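You operate a simulated robot arm through the tools that you are given. There is no shell and no other tool. Be economical: measure what you need, move in short steps, check, and stop when the job is done.

The job below is to be done with a simulated two-armed robot. You get a single attempt, and the scene is never put back.

## Task
Run exactly 2 cans past the blue sensor at speed 1.0.
Fine: belt switch Off and left Off; zero the counter and set the speed before the run; use the yellow button; afterwards put the speed dial back to 2.0.

Only the result counts: the job must be done as asked and must still hold three seconds after the hand-in. Knocking over, shifting, dropping, spilling or breaking anything else fails it.

## Robot
Two 7-joint arms with fingered hands on one trunk, on a base that drives. Base frame: it is fixed to the floor where the robot stands at the start and does not move with it; the origin is under the middle of the robot, x ahead of it, y to its left, z up. Lengths are in m, angles in rad, forces in N, time in s.
The left shoulder is at the start at [0.06, 0.166, 0.877], the right one opposite. With the tool pointing down near the work surface each hand reaches from about 0.1 to 0.82 m from the robot's upright axis, wherever it stands, measured 20 degrees to its own side. Places, roughly: belt switch of the middle conveyor [0.7, 0, 0.9]; counter of the middle conveyor [0.5, -0.7, 0.8]; pink can (5x5x14 cm) [0.5, -1.1, 1]; speed dial of the middle conveyor [0.7, -0.1, 0.9]; white button under the counter [0.5, -0.7, 0.8]. Payload 5 kg a hand.
The TCP of each hand is the grasp point between the finger pads, 0.032 m short of the fingertips. In the tool frame z runs along the fingers and y along their closing line. Largest opening 0.16 m; the body of the gripper starts 0.089 m behind the TCP. The gripper is a hand of 3 fingers: y runs from the thumb to the fingers, the wrist lies at [0, 0, -0.267] in the tool frame, and closing takes about 1.5 s.
Orientation is told as [roll, pitch, yaw] about the base's x, y, z axes, in that order, counted from this pose: with the fingers straight down and closing along the base's y, the tool's x points along the base's -x, its y along +y and its z along -z.

## Interface
- The arms move only by the tool jog_arm. It takes "left_increments", "right_increments" or both (then of equal length, played together; a hand with none holds still); each is a list of rows, each a list of 6 numbers: the shift along the base's x, y, z in mm, then the turn, a rotation vector about the base's x, y, z in rad. In form: [[tx, ty, tz, rx, ry, rz], ...]. A call has 1 to 10 rows; each row shifts and turns the commanded pose from where the row before left it. "left_fingers" and "right_fingers" are, for a hand that has rows, the opening, from 0 (shut) to 1 (fully open), set as the call begins (left out, the last holds). A row lasts 0.2 s, in which the tool goes at most 0.05 m and 0.15 rad; a call with a longer step from one row to the next is refused whole, and so is a gripper value outside its range. Where a pose cannot be reached the arm comes as near as it can. A force on the tool above 40 N (or 10 N above the force at the start of the call, whichever is more), or a blocked arm, ends the call early, and 0.2 s more pass. The fingers move at their own pace (about 0.045 m/s each) and stop on an object; they squeeze with about 32 N. The grip force told is the motor's: it shows also when the fingers shut on nothing. Time passes only in rows, and 0.2 s behind the last, so rows that do not move let the fingers close. It gives the time, the measured TCP pose, the force on the tool (base axes), the opening and the grip force at its end, in the units of the frame above (readings bear some noise), with the torque about the TCP (base axes, N m) and any sound that the robot's microphone picked up.
- Cameras (640 x 400 px; columns grow to the right, rows downward): "scene" is now at [0.042, -0.0451, 1.5213]; the picture's right is [-0.54, -0.84, -0.00], its down [-0.58, 0.37, -0.73] and it looks along [0.62, -0.39, -0.68] (base axes); focal length 265 px, centre (320, 200). "left" rides on the left gripper at [-0.065, -0.004, -0.116] in its tool frame; the picture's right is [0.06, -1.00, 0.00], its down [0.87, 0.05, -0.49] and it looks along [0.49, 0.03, 0.87] (tool axes); focal length 261 px, centre (320, 200). "right" rides on the right gripper at [0.065, -0.004, -0.116] in its tool frame; the picture's right is [0.06, 1.00, 0.00], its down [-0.87, 0.05, -0.49] and it looks along [-0.49, 0.03, 0.87] (tool axes); focal length 261 px, centre (320, 200). There is no depth. A picture from a camera that has moved, and an enlarged one, comes with that camera's place and axes in the base frame and with its lens.
- grab_frame(camera): a new picture of that camera. It takes no simulated time.
- slide_trunk(by): slides the trunk up (or, below 0, down) by that many m; the arms and the scene camera ride with it, the base frame stays. It gives what a move gives, with no picture.
- steer(legs): drives the robot by 1 to 6 legs, each [ahead, turn to the left] in m and rad, along the robot's own axes; the way and the turn of a leg run together, so that a leg with both is an arc; at most 1.5 m and 3.142 rad a leg. The arms and the cameras ride along, it lands a little off, and it stops where it bumps. It gives what a move gives.
- finger_targets(finger1, finger2, thumb_bend, hand): sets how far each is bent, from 0 (flat) to 100 (curled in); at 30 the hand is open as for a grip, at 70 the pads meet at the TCP. One left out holds its place. A second passes; each finger stops where it meets its share of the squeeze, and holds until it gets a number again. A gripper value or a shape takes the hand back. It gives what a move gives, with no picture; readings hold the bend of each and the force on the fingers (four entries, about 0 where the hand has none), thumb and palm.
- set_grasp(shape, hand): the hand has 3 fingers and takes this shape, open, in about a second: jaw (thumb against the fingers, like two jaws); tri (thumb and two fingers); tip (a fingertip pinch); poke (one finger out to press); point (the index stretched); flat (the hand flat); cup (the hand cupped); fist (a fist). The gripper value then closes the fingers along that shape, each until it touches; the sizes above hold for jaw. It gives what a move gives, with no picture.
- turn_head(pan, tilt): turns the head with the scene camera to pan (to the left, within 1.501 rad either way) and tilt (down, from -0.506 to 1.204), counted from straight ahead of the robot. It gives what a move gives.
- enlarge(camera, box): a new picture of the part [left, top, right, bottom] of that camera's present view, enlarged. It takes no simulated time.
- sign_off(): hands the job in; it is judged then, once.

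Go step by step. Nothing tells you exact positions but the pictures and the camera data: compare them with the known pose of the tool, close in by small moves and look again before you grip or let go. The budget is 120 turns and 88 pictures, counting those below and the enlarged ones. Unless the task says otherwise, let go and move clear before handing in, and close with one line.

The tools are called after ">>>" by a JSON object that holds its "api" and its "payload". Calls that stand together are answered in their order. jog_arm: Moves the arms, as the interface text tells. Its arguments: {"type":"object","properties":{"left_increments":{"type":"array","items":{"type":"array","items":{"type":"number"}}},"left_fingers":{"type":"number"},"right_increments":{"type":"array","items":{"type":"array","items":{"type":"number"}}},"right_fingers":{"type":"number"}},"required":[]} The other tools are called the same way: slide_trunk (by) slides the trunk up or down; set_grasp (shape, hand) gives the hand a shape; finger_targets (finger1, finger2, thumb_bend, hand) moves the fingers one by one; steer (legs) drives the base; turn_head (pan, tilt) turns the head that bears the scene camera; grab_frame (camera) takes a picture; enlarge (camera, box) takes an enlarged picture of a part of a camera's view; sign_off () hands the job in.

At the start:

```text
clock: 0.0
left_position: [0.5259, -0.0715, 1.0841]
left_ee_rot: [0.0, 0.0, 0.0]
left_contact_force: [-0.4, 0.2, -0.6]
left_moment: [0.01, -0.03, -0.02]
left_grip_width: 0.1599
left_grasp_force: 0.1
left_shape: jaw
left_bend: [30.0, 30.0, 30.0]
left_finger forces: [0.0, 0.0, 0.0, 0.0, 0.0, 0.0]
right_position: [0.3521, -0.4, 1.0853]
right_ee_rot: [-0.001, 0.001, 0.0]
right_contact_force: [-0.9, 0.4, 0.3]
right_moment: [0.01, -0.05, 0.0]
right_grip_width: 0.1599
right_grasp_force: 0.0
right_shape: jaw
right_bend: [30.0, 30.0, 30.0]
right_finger forces: [0.0, 0.0, 0.0, 0.0, 0.0, 0.0]
trunk travel left (down, up): [-0.425, 0.165]
robot x, y, heading: [-0.0022, -0.0012, 0.002]
head pan, tilt: [-0.565, 0.75]
```

scene: 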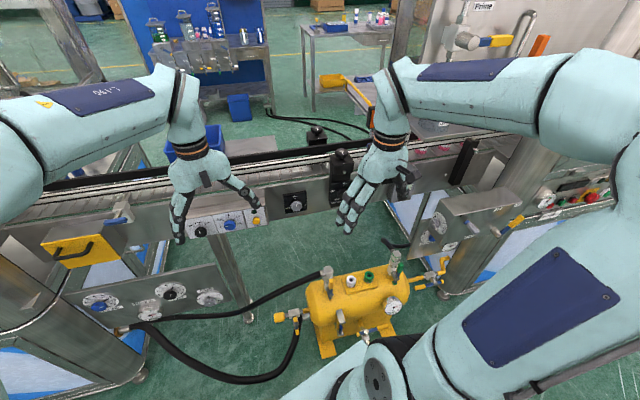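
right: 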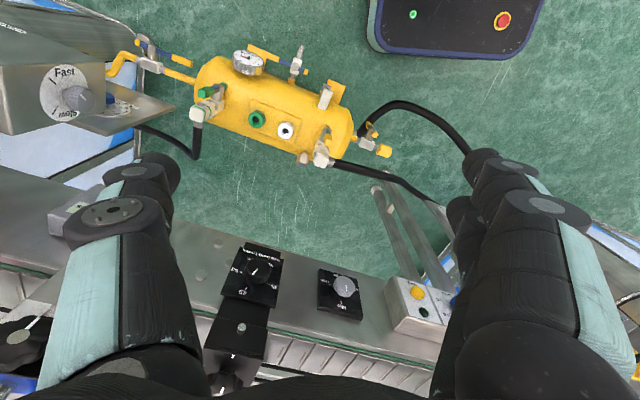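
left: 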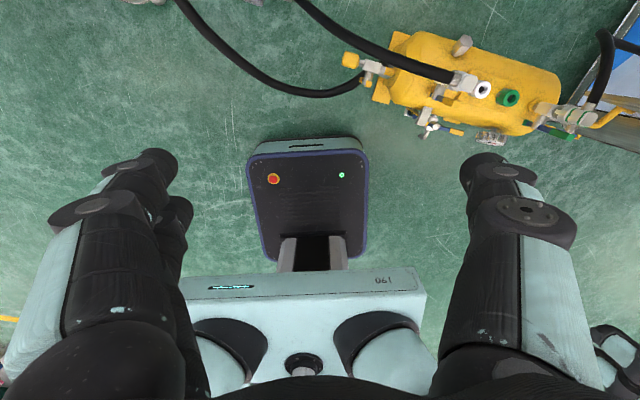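

I see a middle conveyor crossing ahead with panels on its near face. First I look closer at the controls from the scene camera.

>>> {"api": "enlarge", "payload": {"camera": "scene", "box": [170, 120, 420, 276]}}

>>> {"api": "turn_head", "payload": {"pan": -0.9, "tilt": 0.6}}

>>> {"api": "grab_frame", "payload": {"camera": "scene"}}

```text
2.56 times, centred on (295, 198) of scene
camera zoom: at [0.042, -0.0451, 1.5213], right [-0.54, -0.84, 0.0], down [-0.58, 0.37, -0.73], along [0.62, -0.39, -0.68], focal length 677 px, centre (384, 205)
```

zoom: 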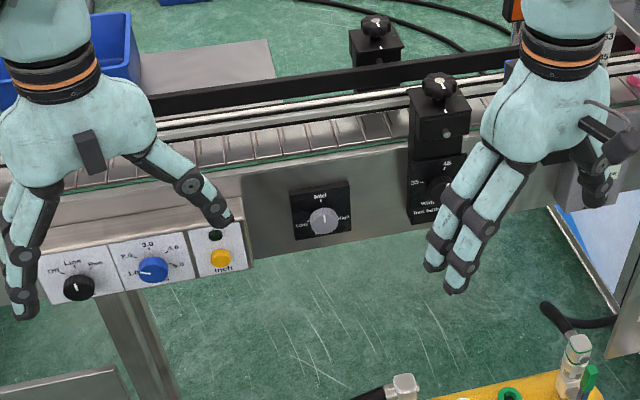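

```text
clock: 0.8
left_position: [0.5284, -0.0717, 1.0837]
left_ee_rot: [0.001, 0.001, 0.001]
left_contact_force: [0.6, -0.6, -0.7]
left_moment: [0.0, 0.01, 0.01]
left_grip_width: 0.1599
left_grasp_force: 0.1
left_shape: jaw
left_bend: [30.0, 30.0, 30.0]
left_finger forces: [0.1, 0.0, 0.1, 0.1, 0.1, 0.0]
right_position: [0.3521, -0.3985, 1.0848]
right_ee_rot: [-0.001, -0.001, 0.0]
right_contact_force: [0.4, 0.1, -0.5]
right_moment: [0.0, -0.01, -0.02]
right_grip_width: 0.1601
right_grasp_force: 0.0
right_shape: jaw
right_bend: [30.0, 30.0, 30.0]
right_finger forces: [0.0, 0.1, 0.0, 0.1, 0.1, 0.0]
trunk travel left (down, up): [-0.425, 0.165]
robot x, y, heading: [0.0016, 0.0018, 0.001]
head pan, tilt: [-0.901, 0.6]
```

```text
83 pictures are left
camera scene: at [0.0269, -0.0699, 1.5341], right [-0.78, -0.62, 0.0], down [-0.35, 0.44, -0.82], along [0.51, -0.65, -0.57], focal length 265 px, centre (320, 200)
```

scene: 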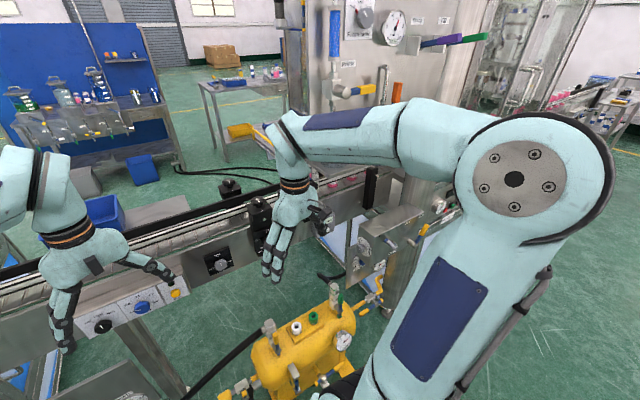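

The panel's black switch, blue dial and yellow button are beside the left hand. I look further to the right for the counter, cans and the sensor.

>>> {"api": "jog_arm", "payload": {"right_increments": [[-40, 0, 0, 0, 0, 0], [-40, 0, 0, 0, 0, 0], [-40, 0, 0, 0, 0, 0]], "left_increments": [[-45, 45, 0, 0, 0, 0], [-45, 45, 0, 0, 0, 0], [-45, 45, 0, 0, 0, 0]]}}

>>> {"api": "turn_head", "payload": {"pan": -0.75, "tilt": 0.5}}

>>> {"api": "grab_frame", "payload": {"camera": "scene"}}

>>> {"api": "grab_frame", "payload": {"camera": "right"}}

```text
refused: row 1 steps farther than a row can; nothing moved
```

```text
clock: 1.5
left_position: [0.5275, -0.0725, 1.0829]
left_ee_rot: [-0.001, -0.001, 0.001]
left_contact_force: [-0.5, 0.5, 0.8]
left_moment: [0.0, -0.01, 0.0]
left_grip_width: 0.16
left_grasp_force: 0.1
left_shape: jaw
left_bend: [30.0, 30.0, 30.0]
left_finger forces: [0.0, 0.0, 0.0, 0.1, 0.1, 0.0]
right_position: [0.3525, -0.3989, 1.0845]
right_ee_rot: [0.001, -0.001, 0.0]
right_contact_force: [0.8, 0.1, -0.3]
right_moment: [-0.01, -0.01, 0.0]
right_grip_width: 0.1601
right_grasp_force: 0.0
right_shape: jaw
right_bend: [30.0, 30.0, 30.0]
right_finger forces: [0.0, 0.0, 0.0, 0.1, 0.1, 0.0]
trunk travel left (down, up): [-0.425, 0.165]
robot x, y, heading: [-0.0005, -0.0024, 0.0]
head pan, tilt: [-0.75, 0.499]
```

```text
82 pictures are left
camera scene: at [0.0385, -0.0628, 1.5432], right [-0.68, -0.73, 0.0], down [-0.35, 0.33, -0.88], along [0.64, -0.6, -0.48], focal length 265 px, centre (320, 200)
```

scene: 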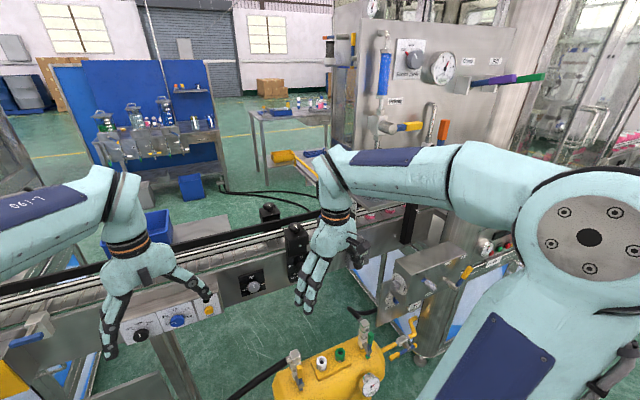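

```text
81 pictures are left
camera right: at [0.2853, -0.4029, 1.2015], right [-0.06, 1.0, 0.0], down [0.87, 0.05, 0.49], along [0.49, 0.03, -0.87], focal length 261 px, centre (320, 200)
```

right: 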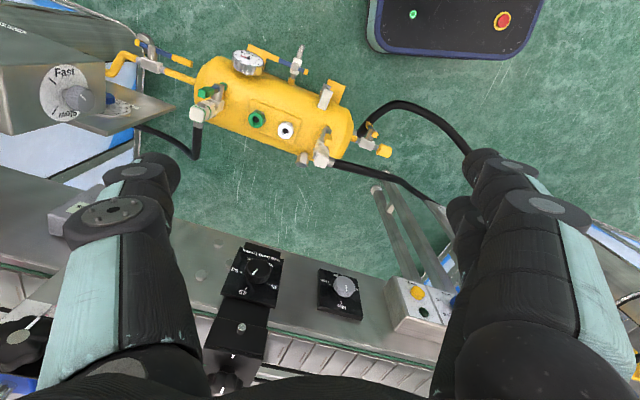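

The right arm blocks the view of the counter and cans; I pull both hands back and look again.

>>> {"api": "jog_arm", "payload": {"right_increments": [[-45, 0, 0, 0, 0, 0], [-45, 0, 0, 0, 0, 0], [-45, 0, 0, 0, 0, 0], [-45, 0, 0, 0, 0, 0], [-45, 0, 0, 0, 0, 0]], "left_increments": [[-30, 38, 0, 0, 0, 0], [-30, 38, 0, 0, 0, 0], [-30, 38, 0, 0, 0, 0], [-30, 38, 0, 0, 0, 0], [-30, 38, 0, 0, 0, 0]]}}

>>> {"api": "turn_head", "payload": {"pan": -0.85, "tilt": 0.5}}

>>> {"api": "grab_frame", "payload": {"camera": "scene"}}

```text
clock: 2.7
left_position: [0.3742, 0.1206, 1.0844]
left_ee_rot: [-0.003, -0.002, 0.0]
left_contact_force: [-1.0, 0.2, -0.2]
left_moment: [0.01, -0.03, 0.01]
left_grip_width: 0.1596
left_grasp_force: 0.0
left_shape: jaw
left_bend: [30.0, 30.0, 30.0]
left_finger forces: [0.0, 0.1, 0.0, 0.0, 0.1, 0.0]
right_position: [0.1261, -0.3998, 1.0846]
right_ee_rot: [0.0, 0.0, 0.0]
right_contact_force: [-0.6, 0.0, -0.1]
right_moment: [0.01, -0.05, -0.03]
right_grip_width: 0.1598
right_grasp_force: 0.0
right_shape: jaw
right_bend: [30.0, 30.0, 30.0]
right_finger forces: [0.1, 0.0, 0.0, 0.0, 0.0, 0.0]
trunk travel left (down, up): [-0.425, 0.165]
robot x, y, heading: [0.0021, 0.0004, 0.002]
head pan, tilt: [-0.75, 0.499]
```

```text
clock: 3.4
left_position: [0.3769, 0.1199, 1.0847]
left_ee_rot: [0.0, 0.0, -0.001]
left_contact_force: [0.0, -0.8, -0.3]
left_moment: [0.02, -0.02, 0.01]
left_grip_width: 0.16
left_grasp_force: 0.2
left_shape: jaw
left_bend: [30.0, 30.0, 30.0]
left_finger forces: [0.0, 0.1, 0.0, 0.1, 0.0, 0.0]
right_position: [0.1271, -0.3996, 1.0857]
right_ee_rot: [0.002, 0.0, 0.0]
right_contact_force: [-0.9, 0.1, -0.4]
right_moment: [-0.03, 0.01, 0.0]
right_grip_width: 0.1599
right_grasp_force: 0.2
right_shape: jaw
right_bend: [30.0, 30.0, 30.0]
right_finger forces: [0.0, 0.0, 0.1, 0.0, 0.0, 0.1]
trunk travel left (down, up): [-0.425, 0.165]
robot x, y, heading: [-0.0019, 0.0006, 0.001]
head pan, tilt: [-0.85, 0.499]
```

```text
80 pictures are left
camera scene: at [0.0315, -0.0685, 1.5433], right [-0.75, -0.66, 0.0], down [-0.32, 0.36, -0.88], along [0.58, -0.66, -0.48], focal length 265 px, centre (320, 200)
```

scene: 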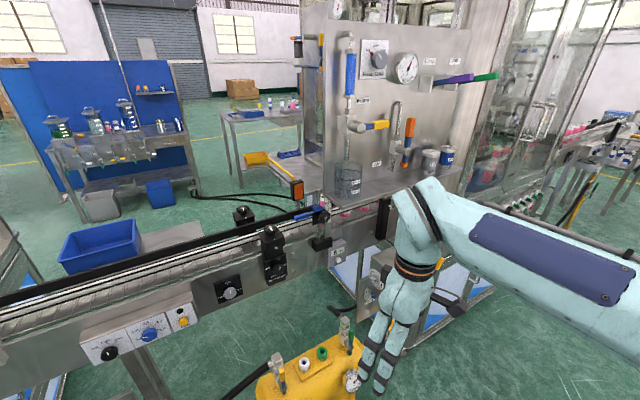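

>>> {"api": "enlarge", "payload": {"camera": "scene", "box": [70, 180, 230, 380]}}

>>> {"api": "enlarge", "payload": {"camera": "scene", "box": [210, 170, 400, 310]}}

```text
2.00 times, centred on (150, 280) of scene
camera zoom: at [0.0315, -0.0685, 1.5433], right [-0.75, -0.66, 0.0], down [-0.32, 0.36, -0.88], along [0.58, -0.66, -0.48], focal length 529 px, centre (660, 40)
```

zoom: 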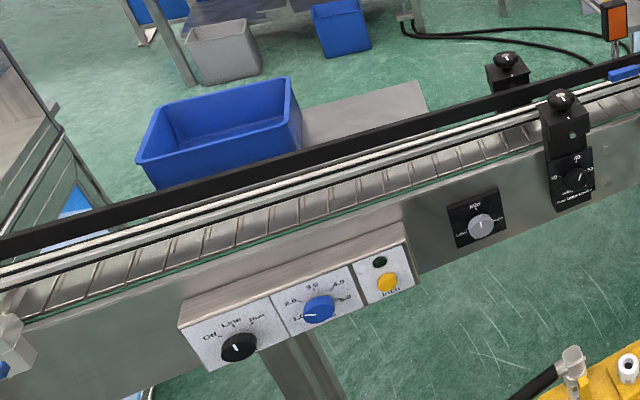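

```text
2.86 times, centred on (305, 240) of scene
camera zoom: at [0.0315, -0.0685, 1.5433], right [-0.75, -0.66, 0.0], down [-0.32, 0.36, -0.88], along [0.58, -0.66, -0.48], focal length 756 px, centre (363, 86)
```

zoom: 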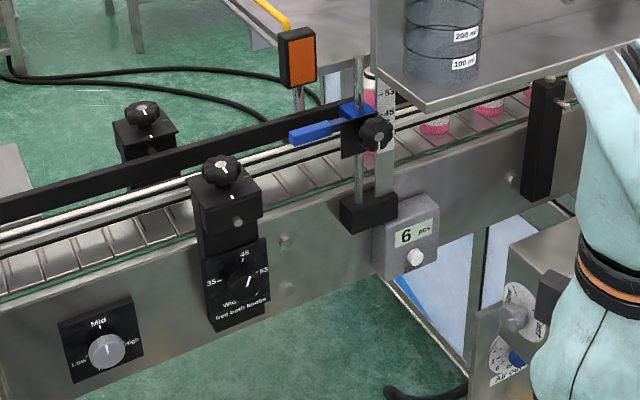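

The counter shows 6 with a white button below; the switch, blue speed dial and yellow "inch" button are on a small panel tilted toward me. I pitch the left hand forward toward the panel to get its camera close.

>>> {"api": "jog_arm", "payload": {"left_increments": [[10, -10, -5, 0, -0.145, 0], [10, -10, -5, 0, -0.145, 0], [10, -10, -5, 0, -0.145, 0], [10, -10, -5, 0, -0.145, 0], [10, -10, -5, 0, -0.145, 0], [10, -10, -5, 0, -0.145, 0], [10, -10, -5, 0, -0.145, 0], [0, -10, -5, 0, -0.145, 0], [0, -10, -5, 0, -0.145, 0], [0, -10, -5, 0, -0.145, 0]]}}

>>> {"api": "grab_frame", "payload": {"camera": "left"}}

```text
clock: 5.8
left_position: [0.3565, -0.0971, 1.1325]
left_ee_rot: [-0.65, -1.075, 0.197]
left_contact_force: [0.5, -0.5, 0.7]
left_moment: [-0.04, -0.01, -0.03]
left_grip_width: 0.1601
left_grasp_force: 0.1
left_shape: jaw
left_bend: [30.0, 30.0, 30.0]
left_finger forces: [0.1, 0.1, 0.1, 0.0, 0.0, 0.1]
left hand out of reach, approached as far as the arm can: row 6, 7, 8, 9, 10
right_position: [0.1254, -0.3996, 1.0848]
right_ee_rot: [0.001, -0.002, 0.0]
right_contact_force: [-0.1, 0.5, 0.0]
right_moment: [-0.04, -0.05, 0.01]
right_grip_width: 0.1599
right_grasp_force: 0.1
right_shape: jaw
right_bend: [30.0, 30.0, 30.0]
right_finger forces: [0.0, 0.0, 0.0, 0.1, 0.0, 0.0]
trunk travel left (down, up): [-0.425, 0.165]
robot x, y, heading: [-0.001, -0.0007, 0.006]
head pan, tilt: [-0.85, 0.499]
stopped in row 10 (left hand): the arm was blocked; the commanded pose is now the measured one
```

```text
77 pictures are left
camera left: at [0.2922, -0.0422, 1.2353], right [-0.39, -0.89, 0.23], down [-0.78, 0.19, -0.59], along [0.48, -0.42, -0.77], focal length 261 px, centre (320, 200)
```

left: 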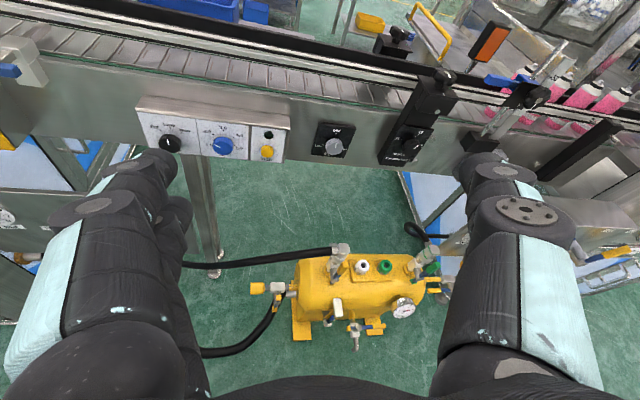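

The arm was cramped so close to the body. I back the base 0.15 m and turn it slightly right to square up with the conveyor.

>>> {"api": "steer", "payload": {"legs": [[-0.15, 0], [0, -0.26]]}}

>>> {"api": "jog_arm", "payload": {"left_increments": [[35, 20, -15, 0.1, -0.08, -0.04], [35, 20, -15, 0.1, -0.08, -0.04], [35, 20, -15, 0.1, -0.08, -0.04], [35, 20, -15, 0.1, -0.08, -0.04], [0, 0, 0, 0, 0, 0]]}}

>>> {"api": "grab_frame", "payload": {"camera": "left"}}

```text
clock: 8.1
left_position: [0.1671, -0.1866, 1.133]
left_ee_rot: [-0.649, -1.072, -0.061]
left_contact_force: [0.4, -0.6, 0.3]
left_moment: [-0.03, -0.01, -0.01]
left_grip_width: 0.1603
left_grasp_force: 0.0
left_shape: jaw
left_bend: [30.0, 30.0, 30.0]
left_finger forces: [0.0, 0.0, 0.1, 0.0, 0.1, 0.0]
right_position: [-0.133, -0.4194, 1.0847]
right_ee_rot: [0.0, 0.001, -0.259]
right_contact_force: [0.9, -0.4, -0.2]
right_moment: [0.0, -0.01, 0.0]
right_grip_width: 0.1599
right_grasp_force: 0.1
right_shape: jaw
right_bend: [30.0, 30.0, 30.0]
right_finger forces: [0.0, 0.0, 0.0, 0.0, 0.0, 0.0]
trunk travel left (down, up): [-0.425, 0.165]
robot x, y, heading: [-0.15, 0.0015, -0.258]
head pan, tilt: [-0.85, 0.499]
```

```text
clock: 9.2
left_position: [0.2401, -0.1917, 1.1246]
left_ee_rot: [0.544, -1.147, -1.506]
left_contact_force: [0.0, -0.2, 0.2]
left_moment: [0.01, 0.01, -0.02]
left_grip_width: 0.1601
left_grasp_force: 0.0
left_shape: jaw
left_bend: [30.0, 30.0, 30.0]
left_finger forces: [0.0, 0.0, 0.0, 0.0, 0.0, 0.1]
left hand out of reach, approached as far as the arm can: row 1, 2, 3
right_position: [-0.1337, -0.4191, 1.0848]
right_ee_rot: [-0.001, -0.001, -0.26]
right_contact_force: [-0.6, 0.7, 0.9]
right_moment: [0.0, 0.02, -0.01]
right_grip_width: 0.16
right_grasp_force: 0.0
right_shape: jaw
right_bend: [30.0, 30.0, 30.0]
right_finger forces: [0.1, 0.1, 0.0, 0.0, 0.0, 0.1]
trunk travel left (down, up): [-0.425, 0.165]
robot x, y, heading: [-0.1546, -0.0012, -0.256]
head pan, tilt: [-0.85, 0.499]
stopped in row 5 (left hand): the arm was blocked; the commanded pose is now the measured one
```

```text
76 pictures are left
camera left: at [0.1709, -0.1344, 1.2237], right [-0.82, -0.5, -0.27], down [-0.26, 0.75, -0.61], along [0.5, -0.43, -0.75], focal length 261 px, centre (320, 200)
```

left: 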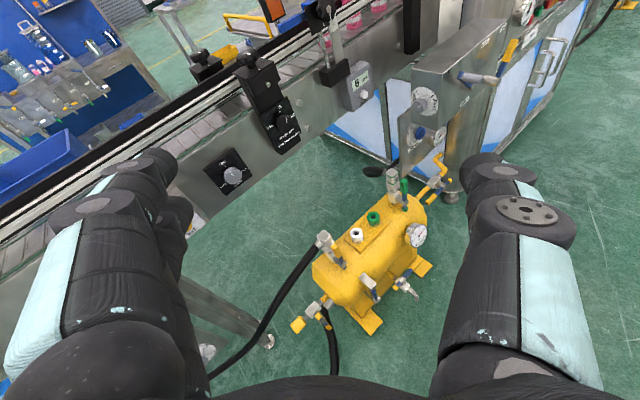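

The left hand's orientation drifted off; I bring it forward into free space and turn it to point squarely at the panel (tool z along [0.966,-0.258,0]).

>>> {"api": "jog_arm", "payload": {"left_increments": [[40, 22, -8, 0, 0, 0], [40, 22, -8, 0, 0, 0], [40, 22, -8, 0, 0, 0], [20, 8, -8, -0.064, -0.02, 0.1], [20, 8, -8, -0.064, -0.02, 0.1], [20, 8, -8, -0.064, -0.02, 0.1], [20, 8, -8, -0.064, -0.02, 0.1], [20, 8, -8, -0.064, -0.02, 0.1], [20, 8, -8, -0.064, -0.02, 0.1], [20, 8, -8, -0.064, -0.02, 0.1]]}}

>>> {"api": "grab_frame", "payload": {"camera": "left"}}

```text
clock: 11.4
left_position: [0.4987, -0.0706, 1.0444]
left_ee_rot: [-1.614, -1.507, 1.354]
left_contact_force: [0.9, -0.1, 0.6]
left_moment: [-0.02, -0.01, -0.01]
left_grip_width: 0.16
left_grasp_force: 0.0
left_shape: jaw
left_bend: [30.0, 30.0, 30.0]
left_finger forces: [0.0, 0.0, 0.0, 0.0, 0.0, 0.1]
right_position: [-0.1332, -0.4189, 1.0844]
right_ee_rot: [0.001, 0.0, -0.257]
right_contact_force: [1.5, 0.2, 0.2]
right_moment: [0.0, -0.01, -0.01]
right_grip_width: 0.1597
right_grasp_force: 0.1
right_shape: jaw
right_bend: [30.0, 30.0, 30.0]
right_finger forces: [0.1, 0.1, 0.0, 0.0, 0.1, 0.1]
trunk travel left (down, up): [-0.425, 0.165]
robot x, y, heading: [-0.154, -0.0018, -0.258]
head pan, tilt: [-0.85, 0.499]
```

```text
75 pictures are left
camera left: at [0.3865, -0.0408, 1.1099], right [-0.26, -0.97, 0.0], down [-0.47, 0.12, -0.87], along [0.84, -0.22, -0.49], focal length 261 px, centre (320, 200)
```

left: 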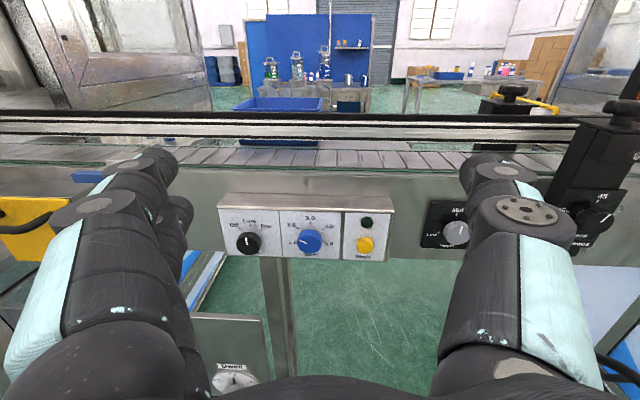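

Good square view of the panel now. I enlarge it and compute positions.

>>> {"api": "enlarge", "payload": {"camera": "left", "box": [210, 180, 400, 270]}}

```text
3.37 times, centred on (305, 225) of left
camera zoom: at [0.3865, -0.0408, 1.1099], right [-0.26, -0.97, 0.0], down [-0.47, 0.12, -0.87], along [0.84, -0.22, -0.49], focal length 878 px, centre (370, 116)
```

zoom: 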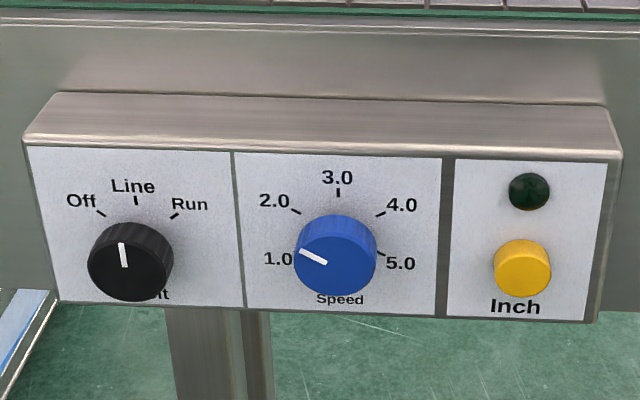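

The switch stands at Line, the speed dial somewhere between 1.0 and 2.0. I lower the left hand to the panel's height for a second view to triangulate.

>>> {"api": "jog_arm", "payload": {"left_increments": [[0, 0, -45, 0, 0, 0], [0, 0, -45, 0, 0, 0], [0, 0, -45, 0, 0, 0], [0, 0, -45, 0, 0, 0], [0, 0, 0, 0, 0, 0]]}}

>>> {"api": "enlarge", "payload": {"camera": "left", "box": [180, 60, 430, 216]}}

```text
clock: 12.6
left_position: [0.501, -0.0715, 0.8646]
left_ee_rot: [-1.606, -1.508, 1.346]
left_contact_force: [-0.3, 1.2, 0.3]
left_moment: [-0.02, -0.03, 0.02]
left_grip_width: 0.1599
left_grasp_force: 0.1
left_shape: jaw
left_bend: [30.0, 30.0, 30.0]
left_finger forces: [0.0, 0.0, 0.0, 0.0, 0.1, 0.0]
right_position: [-0.134, -0.4197, 1.0852]
right_ee_rot: [-0.002, -0.001, -0.257]
right_contact_force: [-0.3, -0.5, 0.2]
right_moment: [0.01, 0.01, 0.01]
right_grip_width: 0.1596
right_grasp_force: 0.1
right_shape: jaw
right_bend: [30.0, 30.0, 30.0]
right_finger forces: [0.0, 0.0, 0.0, 0.2, 0.0, 0.0]
trunk travel left (down, up): [-0.425, 0.165]
robot x, y, heading: [-0.1524, -0.0005, -0.259]
head pan, tilt: [-0.85, 0.499]
```

```text
2.56 times, centred on (305, 138) of left
camera zoom: at [0.3875, -0.0414, 0.9305], right [-0.26, -0.97, 0.0], down [-0.47, 0.12, -0.87], along [0.84, -0.22, -0.49], focal length 667 px, centre (358, 359)
```

zoom: 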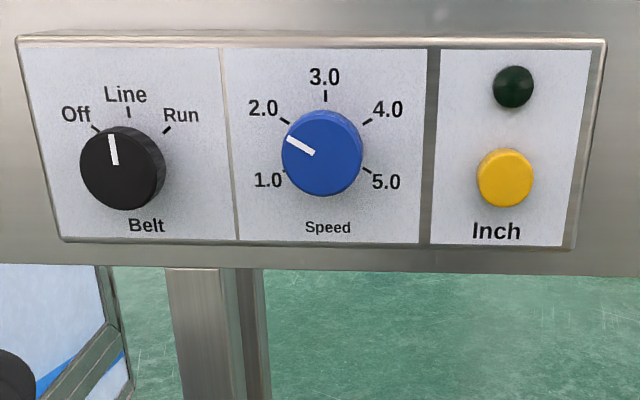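

The dial is at exactly 2.0 (ticks 60° apart) and the switch at Line. Triangulated faces: dial ≈ (0.686,-0.104,0.864), switch ≈ (0.72,-0.014,0.855), button ≈ (0.68,-0.19,0.85). First I approach the belt switch to turn it Off.

>>> {"api": "jog_arm", "payload": {"left_increments": [[29, 23, -2, 0, 0, -0.025], [29, 23, -2, 0, 0, -0.025], [28, 23, -3, 0, 0, 0], [28, 23, -3, 0, 0, 0], [0, 0, 0, 0, 0, 0], [0, 0, 0, 0, 0, 0]], "left_fingers": 0.5}}

>>> {"api": "grab_frame", "payload": {"camera": "left"}}

```text
clock: 14.0
left_position: [0.5827, -0.0125, 0.9073]
left_ee_rot: [-1.569, -1.509, 1.26]
left_contact_force: [-0.5, -0.3, -0.3]
left_moment: [-0.01, -0.02, -0.01]
left_grip_width: 0.0808
left_grasp_force: 0.1
left_shape: jaw
left_bend: [72.0, 72.0, 70.0]
left_finger forces: [0.1, 0.0, 0.0, 0.0, 0.0, 0.0]
left hand out of reach, approached as far as the arm can: row 2, 3, 4
right_position: [-0.1332, -0.4197, 1.0851]
right_ee_rot: [0.0, 0.001, -0.259]
right_contact_force: [-0.7, 0.1, 1.0]
right_moment: [-0.01, -0.01, -0.02]
right_grip_width: 0.1595
right_grasp_force: 0.1
right_shape: jaw
right_bend: [30.0, 30.0, 30.0]
right_finger forces: [0.1, 0.0, 0.0, 0.0, 0.0, 0.0]
trunk travel left (down, up): [-0.425, 0.165]
robot x, y, heading: [-0.1525, -0.001, -0.26]
head pan, tilt: [-0.85, 0.499]
```

```text
72 pictures are left
camera left: at [0.4714, 0.0212, 0.9723], right [-0.3, -0.95, 0.0], down [-0.47, 0.15, -0.87], along [0.83, -0.26, -0.49], focal length 261 px, centre (320, 200)
```

left: 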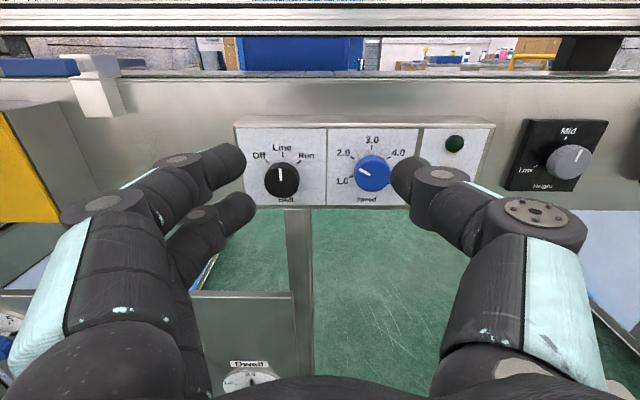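

The arm is short of room again (wrist too near the shoulder). I back the base another 0.2 m and reach with a straighter arm.

>>> {"api": "steer", "payload": {"legs": [[-0.2, 0]]}}

>>> {"api": "jog_arm", "payload": {"left_increments": [[40, 0, -8, 0, 0, 0], [40, 0, -8, 0, 0, 0], [40, 0, -8, 0, 0, 0], [40, 0, -8, 0, 0, 0], [30, 0, -8, 0, 0, 0], [0, 0, 0, 0, 0, 0]]}}

```text
clock: 15.6
left_position: [0.3843, 0.038, 0.908]
left_ee_rot: [-1.576, -1.508, 1.269]
left_contact_force: [0.0, -0.5, -0.1]
left_moment: [-0.02, -0.01, -0.02]
left_grip_width: 0.0809
left_grasp_force: 0.1
left_shape: jaw
left_bend: [72.0, 72.0, 70.0]
left_finger forces: [0.1, 0.0, 0.0, 0.0, 0.0, 0.0]
right_position: [-0.333, -0.3669, 1.0844]
right_ee_rot: [0.0, -0.001, -0.261]
right_contact_force: [-0.1, 0.2, 0.2]
right_moment: [0.02, 0.0, 0.02]
right_grip_width: 0.1597
right_grasp_force: 0.1
right_shape: jaw
right_bend: [30.0, 30.0, 30.0]
right_finger forces: [0.0, 0.0, 0.0, 0.0, 0.0, 0.1]
trunk travel left (down, up): [-0.425, 0.165]
robot x, y, heading: [-0.3491, 0.0528, -0.259]
head pan, tilt: [-0.85, 0.499]
```

```text
clock: 17.0
left_position: [0.4835, -0.0187, 0.9551]
left_ee_rot: [-1.545, -1.508, 1.24]
left_contact_force: [-0.1, -0.3, 0.4]
left_moment: [-0.04, 0.01, -0.04]
left_grip_width: 0.0805
left_grasp_force: 0.1
left_shape: jaw
left_bend: [72.0, 72.0, 70.0]
left_finger forces: [0.0, 0.0, 0.0, 0.1, 0.0, 0.1]
left hand out of reach, approached as far as the arm can: row 1, 2, 3, 4, 5
right_position: [-0.3323, -0.3688, 1.0861]
right_ee_rot: [0.0, -0.001, -0.259]
right_contact_force: [-0.5, 0.5, -0.5]
right_moment: [0.0, 0.01, 0.03]
right_grip_width: 0.16
right_grasp_force: 0.1
right_shape: jaw
right_bend: [30.0, 30.0, 30.0]
right_finger forces: [0.0, 0.1, 0.0, 0.0, 0.0, 0.1]
trunk travel left (down, up): [-0.425, 0.165]
robot x, y, heading: [-0.3517, 0.0494, -0.256]
head pan, tilt: [-0.85, 0.499]
```

The IK seems stuck at a joint limit. I look at the left arm's posture.

>>> {"api": "turn_head", "payload": {"pan": 0.1, "tilt": 0.8}}

>>> {"api": "grab_frame", "payload": {"camera": "scene"}}

```text
clock: 18.2
left_position: [0.4843, -0.0191, 0.956]
left_ee_rot: [-1.548, -1.508, 1.241]
left_contact_force: [0.3, 0.7, 0.4]
left_moment: [0.03, 0.01, -0.03]
left_grip_width: 0.0805
left_grasp_force: 0.1
left_shape: jaw
left_bend: [72.0, 72.0, 70.0]
left_finger forces: [0.1, 0.1, 0.0, 0.1, 0.1, 0.0]
right_position: [-0.332, -0.3672, 1.0853]
right_ee_rot: [-0.001, 0.0, -0.26]
right_contact_force: [-0.8, 0.4, 0.2]
right_moment: [0.0, 0.01, -0.02]
right_grip_width: 0.16
right_grasp_force: 0.0
right_shape: jaw
right_bend: [30.0, 30.0, 30.0]
right_finger forces: [0.0, 0.0, 0.1, 0.1, 0.0, 0.0]
trunk travel left (down, up): [-0.425, 0.165]
robot x, y, heading: [-0.3496, 0.0506, -0.261]
head pan, tilt: [0.099, 0.799]
```

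```text
71 pictures are left
camera scene: at [-0.2991, 0.046, 1.5173], right [-0.16, -0.99, 0.0], down [-0.71, 0.11, -0.7], along [0.69, -0.11, -0.72], focal length 265 px, centre (320, 200)
```

scene: 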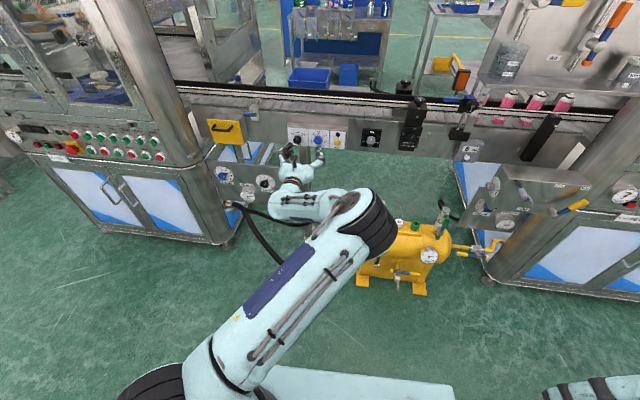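

The left elbow has crossed inward. I return the hand to tool-down with the arm farther left, so the elbow can swing back out.

>>> {"api": "jog_arm", "payload": {"left_increments": [[0, 20, 15, 0.0436, 0.136, 0], [0, 20, 15, 0.0436, 0.136, 0], [0, 20, 15, 0.0436, 0.136, 0], [0, 20, 15, 0.0436, 0.136, 0], [0, 20, 15, 0.0436, 0.136, 0], [0, 20, 15, 0.0436, 0.136, 0], [0, 20, 15, 0.0436, 0.136, 0], [0, 20, 15, 0.0436, 0.136, 0], [0, 20, 15, 0.0436, 0.136, 0], [0, 20, 0, 0.0436, 0.136, 0]], "left_fingers": 1}}

>>> {"api": "grab_frame", "payload": {"camera": "scene"}}

```text
clock: 20.4
left_position: [0.3304, 0.1059, 1.0398]
left_ee_rot: [0.036, -0.488, -0.197]
left_contact_force: [0.0, -1.0, 0.0]
left_moment: [0.06, -0.02, -0.06]
left_grip_width: 0.1598
left_grasp_force: 0.0
left_shape: jaw
left_bend: [30.0, 30.0, 30.0]
left_finger forces: [0.1, 0.0, 0.1, 0.0, 0.0, 0.0]
left hand out of reach, approached as far as the arm can: row 4, 5, 6, 7, 8, 9
right_position: [-0.3301, -0.3687, 1.0844]
right_ee_rot: [0.001, 0.003, -0.26]
right_contact_force: [0.3, -0.6, -0.5]
right_moment: [0.05, 0.03, -0.01]
right_grip_width: 0.16
right_grasp_force: 0.1
right_shape: jaw
right_bend: [30.0, 30.0, 30.0]
right_finger forces: [0.1, 0.0, 0.0, 0.0, 0.0, 0.0]
trunk travel left (down, up): [-0.425, 0.165]
robot x, y, heading: [-0.3481, 0.0539, -0.256]
head pan, tilt: [0.099, 0.799]
```

```text
70 pictures are left
camera scene: at [-0.2972, 0.0448, 1.5171], right [-0.16, -0.99, 0.0], down [-0.71, 0.11, -0.7], along [0.69, -0.11, -0.72], focal length 265 px, centre (320, 200)
```

scene: 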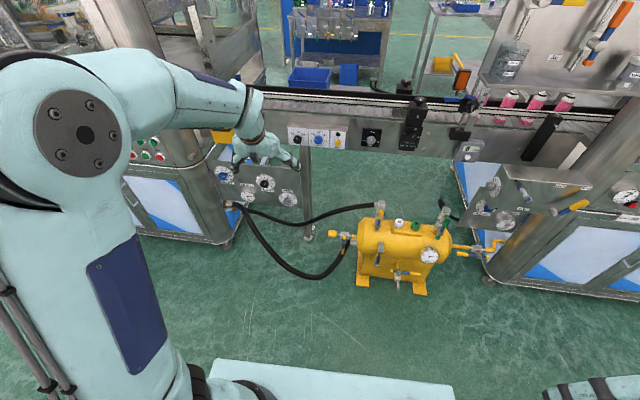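

The elbow is now out to the left. I pitch the hand forward again from here while moving forward.

>>> {"api": "jog_arm", "payload": {"left_increments": [[18, -4, -5, -0.03, -0.131, -0.012], [18, -4, -5, -0.03, -0.131, -0.012], [18, -4, -5, -0.03, -0.131, -0.012], [18, -4, -5, -0.03, -0.131, -0.012], [18, -4, -5, -0.03, -0.131, -0.012], [18, -4, -5, -0.03, -0.131, -0.012], [18, -4, -5, -0.03, -0.131, -0.012], [18, -4, -5, -0.03, -0.131, -0.012]]}}

>>> {"api": "grab_frame", "payload": {"camera": "scene"}}

>>> {"api": "grab_frame", "payload": {"camera": "left"}}

```text
clock: 22.4
left_position: [0.4724, 0.0827, 1.032]
left_ee_rot: [-2.858, -1.529, 2.621]
left_contact_force: [0.2, -0.1, -0.1]
left_moment: [0.03, 0.03, -0.01]
left_grip_width: 0.1601
left_grasp_force: 0.0
left_shape: jaw
left_bend: [30.0, 30.0, 30.0]
left_finger forces: [0.0, 0.1, 0.0, 0.1, 0.0, 0.0]
left hand out of reach, approached as far as the arm can: row 8
right_position: [-0.3317, -0.3671, 1.0851]
right_ee_rot: [-0.001, 0.002, -0.26]
right_contact_force: [0.1, 0.6, 0.0]
right_moment: [-0.06, -0.04, 0.0]
right_grip_width: 0.1599
right_grasp_force: 0.2
right_shape: jaw
right_bend: [30.0, 30.0, 30.0]
right_finger forces: [0.0, 0.1, 0.1, 0.0, 0.0, 0.1]
trunk travel left (down, up): [-0.425, 0.165]
robot x, y, heading: [-0.3531, 0.0526, -0.262]
head pan, tilt: [0.099, 0.799]
stopped in row 8 (left hand): the arm was blocked; the commanded pose is now the measured one
```

```text
69 pictures are left
camera scene: at [-0.2996, 0.0466, 1.5174], right [-0.16, -0.99, 0.0], down [-0.71, 0.11, -0.7], along [0.69, -0.11, -0.72], focal length 265 px, centre (320, 200)
```

scene: 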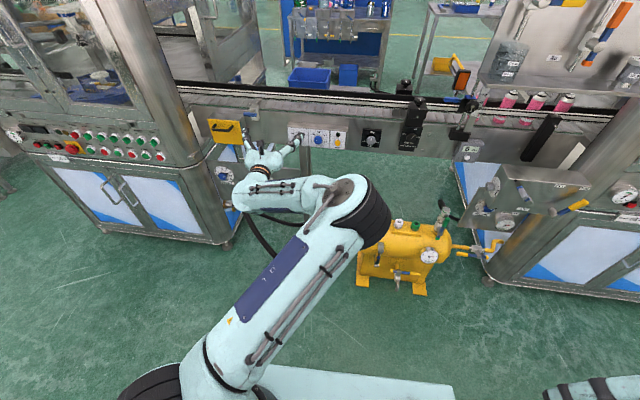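

```text
68 pictures are left
camera left: at [0.3555, 0.1073, 1.0929], right [-0.23, -0.97, -0.05], down [-0.43, 0.15, -0.89], along [0.87, -0.18, -0.46], focal length 261 px, centre (320, 200)
```

left: 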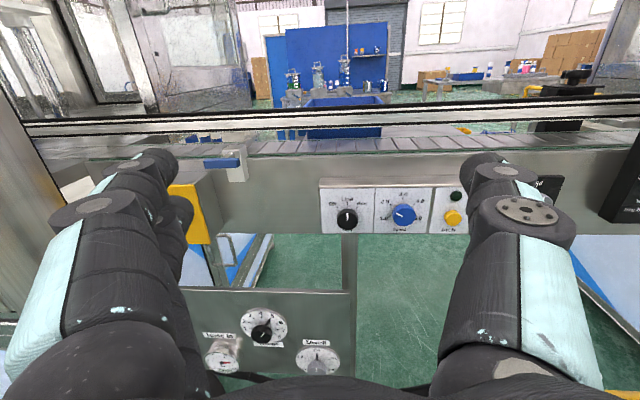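

With the hand level the IK insists on elbow-inward, which only works when the hand is near the robot's centreline. So I pull the hand in, and shift the base left so the panel sits slightly right of centre.

>>> {"api": "jog_arm", "payload": {"left_increments": [[-30, -14, 0, 0, 0, 0], [-30, -14, 0, 0, 0, 0], [-30, -14, 0, 0, 0, 0], [-30, -14, 0, 0, 0, 0], [-30, -14, 0, 0, 0, 0], [-30, -14, 0, 0, 0, 0]]}}

>>> {"api": "steer", "payload": {"legs": [[0, 0.545], [0.386, 0], [0, -0.595]]}}

>>> {"api": "grab_frame", "payload": {"camera": "left"}}

```text
clock: 23.8
left_position: [0.2914, -0.0014, 1.0309]
left_ee_rot: [-2.871, -1.533, 2.632]
left_contact_force: [0.1, 0.1, -0.7]
left_moment: [-0.01, 0.02, 0.0]
left_grip_width: 0.16
left_grasp_force: 0.0
left_shape: jaw
left_bend: [30.0, 30.0, 30.0]
left_finger forces: [0.1, 0.1, 0.0, 0.0, 0.0, 0.0]
right_position: [-0.3316, -0.3691, 1.0848]
right_ee_rot: [0.0, 0.001, -0.261]
right_contact_force: [0.1, -0.3, -0.3]
right_moment: [0.05, 0.01, 0.01]
right_grip_width: 0.1596
right_grasp_force: 0.0
right_shape: jaw
right_bend: [30.0, 30.0, 30.0]
right_finger forces: [0.0, 0.1, 0.1, 0.0, 0.0, 0.0]
trunk travel left (down, up): [-0.425, 0.165]
robot x, y, heading: [-0.3527, 0.0472, -0.259]
head pan, tilt: [0.099, 0.799]
```

```text
clock: 29.5
left_position: [0.6622, 0.0681, 1.0312]
left_ee_rot: [-2.855, -1.532, 2.56]
left_contact_force: [-0.2, 0.0, -0.3]
left_moment: [0.03, 0.01, -0.02]
left_grip_width: 0.1601
left_grasp_force: 0.0
left_shape: jaw
left_bend: [30.0, 30.0, 30.0]
left_finger forces: [0.0, 0.0, 0.0, 0.1, 0.0, 0.0]
right_position: [0.0176, -0.262, 1.0839]
right_ee_rot: [-0.001, 0.0, -0.318]
right_contact_force: [0.2, 0.4, 0.2]
right_moment: [0.02, -0.01, 0.03]
right_grip_width: 0.1601
right_grasp_force: 0.1
right_shape: jaw
right_bend: [30.0, 30.0, 30.0]
right_finger forces: [0.0, 0.1, 0.0, 0.0, 0.0, 0.1]
trunk travel left (down, up): [-0.425, 0.165]
robot x, y, heading: [0.0271, 0.1578, -0.318]
head pan, tilt: [0.099, 0.799]
```

```text
67 pictures are left
camera left: at [0.5476, 0.0982, 1.0913], right [-0.29, -0.96, -0.05], down [-0.43, 0.18, -0.89], along [0.86, -0.23, -0.46], focal length 261 px, centre (320, 200)
```

left: 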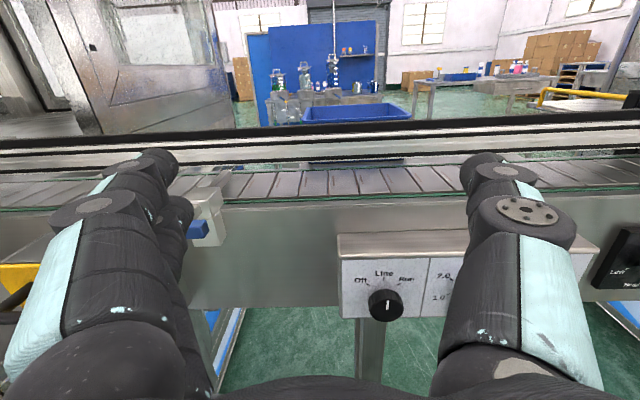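

The base is placed well; the switch is nearly dead ahead. I level the hand and lower it to a pre-approach in front of the switch.

>>> {"api": "jog_arm", "payload": {"left_increments": [[-26, -14, -20, 0.011, 0.035, -0.015], [0, -10, -39, 0, 0, 0], [0, -10, -39, 0, 0, 0], [0, -10, -39, 0, 0, 0], [0, -10, -39, 0, 0, 0], [0, 0, 0, 0, 0, 0]], "left_fingers": 0.5}}

>>> {"api": "grab_frame", "payload": {"camera": "left"}}

```text
clock: 30.9
left_position: [0.6374, 0.0159, 0.8525]
left_ee_rot: [-1.548, -1.558, 1.237]
left_contact_force: [0.0, -0.1, 0.1]
left_moment: [0.0, -0.01, 0.0]
left_grip_width: 0.0807
left_grasp_force: 0.0
left_shape: jaw
left_bend: [72.0, 72.0, 70.0]
left_finger forces: [0.0, 0.0, 0.1, 0.0, 0.1, 0.0]
right_position: [0.0188, -0.2631, 1.0833]
right_ee_rot: [0.0, 0.001, -0.317]
right_contact_force: [0.3, -0.6, 0.7]
right_moment: [0.03, -0.03, 0.01]
right_grip_width: 0.1598
right_grasp_force: 0.1
right_shape: jaw
right_bend: [30.0, 30.0, 30.0]
right_finger forces: [0.0, 0.0, 0.1, 0.0, 0.0, 0.1]
trunk travel left (down, up): [-0.425, 0.165]
robot x, y, heading: [0.0233, 0.1554, -0.313]
head pan, tilt: [0.099, 0.799]
```

```text
66 pictures are left
camera left: at [0.5258, 0.0475, 0.9182], right [-0.3, -0.95, -0.05], down [-0.45, 0.19, -0.87], along [0.84, -0.24, -0.49], focal length 261 px, centre (320, 200)
```

left: 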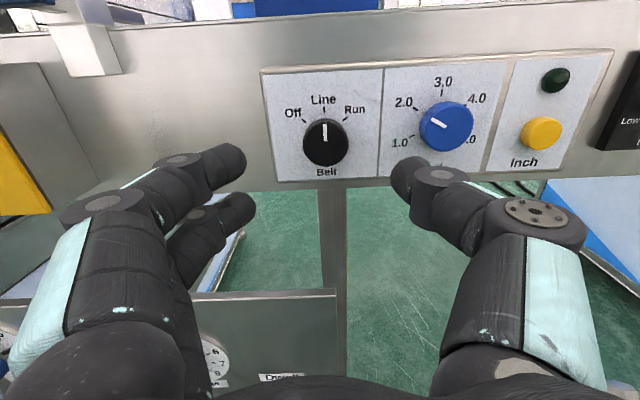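

Triangulating again, the switch face is at ≈(0.719,-0.015,0.857), 87 mm ahead of the TCP on axis. I advance 75 mm and look before closing.

>>> {"api": "jog_arm", "payload": {"left_increments": [[23, -9, 1, -0.024, 0.008, 0], [24, -9, 1, -0.024, 0.008, 0], [23, -9, 2, 0, 0, 0], [0, 0, 0, 0, 0, 0]]}}

>>> {"api": "grab_frame", "payload": {"camera": "left"}}

```text
clock: 31.9
left_position: [0.7078, -0.0126, 0.8565]
left_ee_rot: [-1.548, -1.51, 1.238]
left_contact_force: [-3.0, 0.4, 0.0]
left_moment: [0.02, 0.04, 0.16]
left_grip_width: 0.0805
left_grasp_force: 0.0
left_shape: jaw
left_bend: [72.0, 73.0, 70.0]
left_finger forces: [0.0, 2.8, 0.0, 0.0, 0.1, 0.1]
right_position: [0.0194, -0.2614, 1.0846]
right_ee_rot: [-0.001, 0.0, -0.318]
right_contact_force: [-1.7, -0.1, 0.3]
right_moment: [0.0, 0.01, 0.03]
right_grip_width: 0.1599
right_grasp_force: 0.1
right_shape: jaw
right_bend: [30.0, 30.0, 30.0]
right_finger forces: [0.1, 0.0, 0.1, 0.0, 0.0, 0.1]
trunk travel left (down, up): [-0.425, 0.165]
robot x, y, heading: [0.0234, 0.1594, -0.316]
head pan, tilt: [0.099, 0.799]
```

```text
65 pictures are left
camera left: at [0.5958, 0.0215, 0.9223], right [-0.3, -0.95, 0.0], down [-0.47, 0.15, -0.87], along [0.83, -0.26, -0.49], focal length 261 px, centre (320, 200)
```

left: 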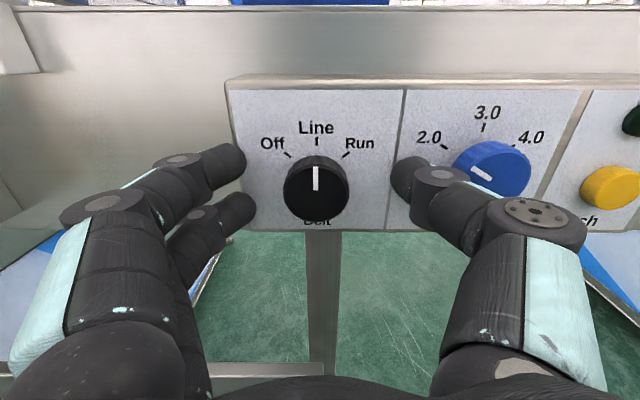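

The knob is centred between the fingers; a fingertip just brushes the panel. I back off 4 mm and close on the knob.

>>> {"api": "jog_arm", "payload": {"left_increments": [[-4, 1, 0, 0, 0, 0], [0, 0, 0, 0, 0, 0], [0, 0, 0, 0, 0, 0], [0, 0, 0, 0, 0, 0], [0, 0, 0, 0, 0, 0], [0, 0, 0, 0, 0, 0]], "left_fingers": 0.1}}

>>> {"api": "grab_frame", "payload": {"camera": "left"}}

```text
clock: 33.3
left_position: [0.7027, -0.0132, 0.8573]
left_ee_rot: [-1.554, -1.511, 1.24]
left_contact_force: [3.1, -0.1, 0.4]
left_moment: [0.03, -0.04, 0.06]
left_grip_width: 0.0246
left_grasp_force: 32.0
left_shape: jaw
left_bend: [72.0, 73.0, 70.0]
left_finger forces: [12.6, 15.4, 0.0, 0.1, 28.1, 0.0]
right_position: [0.0196, -0.2622, 1.0853]
right_ee_rot: [0.001, 0.001, -0.319]
right_contact_force: [0.2, -0.4, 0.1]
right_moment: [0.01, -0.01, -0.01]
right_grip_width: 0.16
right_grasp_force: 0.1
right_shape: jaw
right_bend: [30.0, 30.0, 30.0]
right_finger forces: [0.0, 0.1, 0.0, 0.0, 0.0, 0.1]
trunk travel left (down, up): [-0.425, 0.165]
robot x, y, heading: [0.0215, 0.1594, -0.313]
head pan, tilt: [0.099, 0.799]
```

```text
64 pictures are left
camera left: at [0.5921, 0.0222, 0.923], right [-0.3, -0.95, 0.0], down [-0.47, 0.15, -0.87], along [0.83, -0.27, -0.49], focal length 261 px, centre (320, 200)
```

left: 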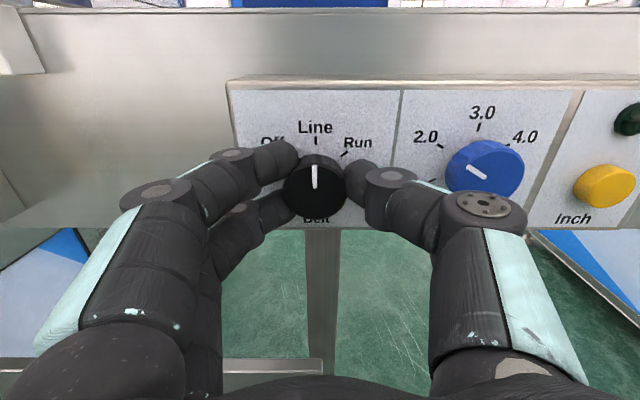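

Firm grip on the knob. I turn it counter-clockwise by about 0.8 rad toward Off.

>>> {"api": "jog_arm", "payload": {"left_increments": [[0, 0, 0, -0.127, 0.041, 0], [0, 0, 0, -0.127, 0.041, 0], [0, 0, 0, -0.127, 0.041, 0], [0, 0, 0, -0.127, 0.041, 0], [0, 0, 0, -0.127, 0.041, 0], [0, 0, 0, -0.127, 0.041, 0], [0, 0, 0, 0, 0, 0]]}}

>>> {"api": "grab_frame", "payload": {"camera": "left"}}

```text
clock: 34.6
left_position: [0.7042, -0.0165, 0.8629]
left_ee_rot: [-1.531, -0.816, 1.273]
left_contact_force: [-7.2, 16.1, -4.6]
left_moment: [0.16, 0.33, 0.44]
left_grip_width: 0.0264
left_grasp_force: 31.8
left_shape: jaw
left_bend: [72.0, 73.0, 71.0]
left_finger forces: [21.4, 22.7, 0.0, 0.0, 26.5, 0.1]
left hand out of reach, approached as far as the arm can: row 5, 6
right_position: [0.0205, -0.263, 1.085]
right_ee_rot: [0.0, 0.0, -0.312]
right_contact_force: [0.6, -0.5, -0.1]
right_moment: [0.06, 0.02, 0.01]
right_grip_width: 0.1599
right_grasp_force: 0.0
right_shape: jaw
right_bend: [30.0, 30.0, 30.0]
right_finger forces: [0.0, 0.0, 0.0, 0.0, 0.1, 0.0]
trunk travel left (down, up): [-0.425, 0.165]
robot x, y, heading: [0.0247, 0.16, -0.308]
head pan, tilt: [0.099, 0.799]
stopped in row 6 (left hand): the force on the tool passed its limit at 50 N (the readings are from after the stop); the commanded pose is now the measured one
```

```text
63 pictures are left
camera left: at [0.604, 0.0544, 0.9164], right [-0.19, -0.75, 0.64], down [-0.64, -0.4, -0.66], along [0.75, -0.53, -0.4], focal length 261 px, centre (320, 200)
```

left: 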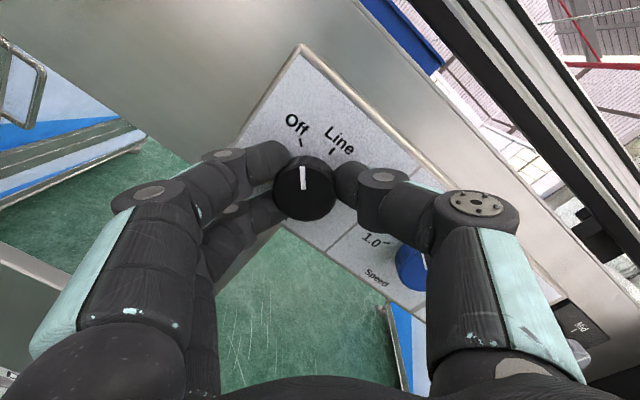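

The pointer meets the Off tick. I release gently, back out, and check.

>>> {"api": "jog_arm", "payload": {"left_increments": [[0, 0, 0, 0, 0, 0], [0, 0, 0, 0, 0, 0], [0, 0, 0, 0, 0, 0], [-29, 9, 0, 0, 0, 0], [-29, 9, 0, 0, 0, 0], [-29, 9, 0, 0, 0, 0]], "left_fingers": 0.45}}

>>> {"api": "grab_frame", "payload": {"camera": "left"}}

```text
clock: 36.0
left_position: [0.6801, -0.0037, 0.889]
left_ee_rot: [-1.529, -0.819, 1.265]
left_contact_force: [-0.1, -0.5, -0.9]
left_moment: [0.03, 0.01, 0.01]
left_grip_width: 0.0717
left_grasp_force: 0.1
left_shape: jaw
left_bend: [73.0, 73.0, 70.0]
left_finger forces: [0.0, 0.1, 0.0, 0.0, 0.1, 0.1]
left hand out of reach, approached as far as the arm can: row 4, 5, 6
right_position: [0.0196, -0.2611, 1.0841]
right_ee_rot: [-0.001, 0.001, -0.313]
right_contact_force: [1.1, -0.7, -0.1]
right_moment: [0.02, -0.01, -0.03]
right_grip_width: 0.1599
right_grasp_force: 0.1
right_shape: jaw
right_bend: [30.0, 30.0, 30.0]
right_finger forces: [0.0, 0.1, 0.0, 0.0, 0.1, 0.0]
trunk travel left (down, up): [-0.425, 0.165]
robot x, y, heading: [0.0211, 0.16, -0.315]
head pan, tilt: [0.099, 0.799]
```

```text
62 pictures are left
camera left: at [0.5802, 0.0672, 0.943], right [-0.19, -0.75, 0.63], down [-0.64, -0.39, -0.66], along [0.74, -0.53, -0.41], focal length 261 px, centre (320, 200)
```

left: 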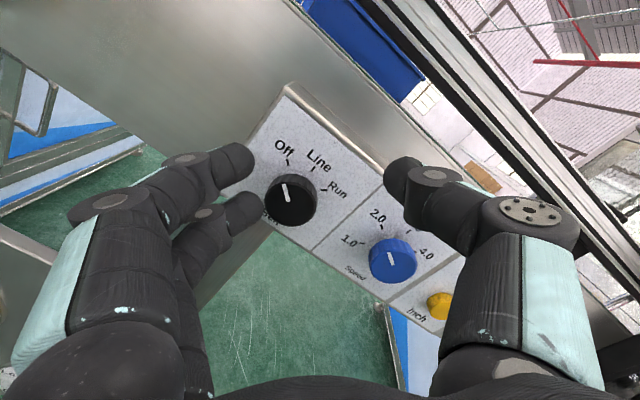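

The switch is at Off. Now I roll the hand back and on to about +0.5 rad clockwise, while moving in front of the speed dial, so there's room to turn 60° counter-clockwise.

>>> {"api": "jog_arm", "payload": {"left_increments": [[-2, -9, 0, 0.133, -0.043, 0], [-2, -9, 0, 0.133, -0.043, 0], [-2, -9, 0, 0.133, -0.043, 0], [-2, -9, 0, 0.133, -0.043, 0], [-2, -9, 0, 0.133, -0.043, 0], [-2, -10, 0, 0.133, -0.043, 0], [-2, -10, 0, 0.133, -0.043, 0], [-2, -10, 0, 0.133, -0.043, 0], [-2, -10, 0, 0.133, -0.043, 0], [0, 0, 0, 0, 0, 0]]}}

>>> {"api": "grab_frame", "payload": {"camera": "left"}}

```text
clock: 38.2
left_position: [0.6625, -0.0895, 0.8878]
left_ee_rot: [1.626, -1.068, -1.896]
left_contact_force: [0.2, 0.2, -0.6]
left_moment: [-0.03, -0.02, 0.01]
left_grip_width: 0.0716
left_grasp_force: 0.0
left_shape: jaw
left_bend: [73.0, 73.0, 70.0]
left_finger forces: [0.1, 0.0, 0.1, 0.0, 0.0, 0.0]
right_position: [0.0202, -0.2605, 1.0854]
right_ee_rot: [0.002, 0.0, -0.315]
right_contact_force: [0.3, 0.0, -1.0]
right_moment: [-0.02, -0.03, -0.02]
right_grip_width: 0.1598
right_grasp_force: 0.0
right_shape: jaw
right_bend: [30.0, 30.0, 30.0]
right_finger forces: [0.0, 0.0, 0.0, 0.0, 0.1, 0.0]
trunk travel left (down, up): [-0.425, 0.165]
robot x, y, heading: [0.0226, 0.1564, -0.31]
head pan, tilt: [0.099, 0.799]
```

```text
61 pictures are left
camera left: at [0.5392, -0.0909, 0.9413], right [-0.22, -0.82, -0.53], down [-0.33, 0.58, -0.75], along [0.92, 0.01, -0.39], focal length 261 px, centre (320, 200)
```

left: 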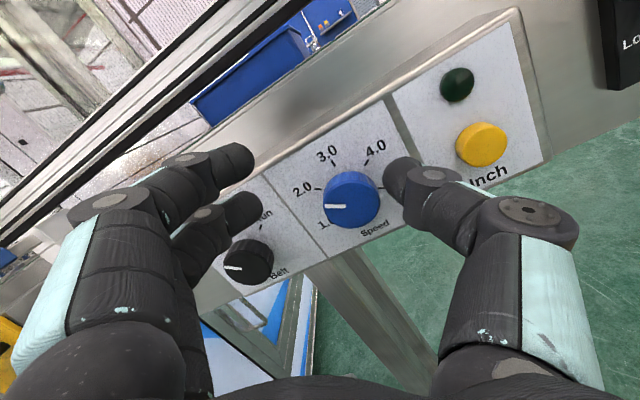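

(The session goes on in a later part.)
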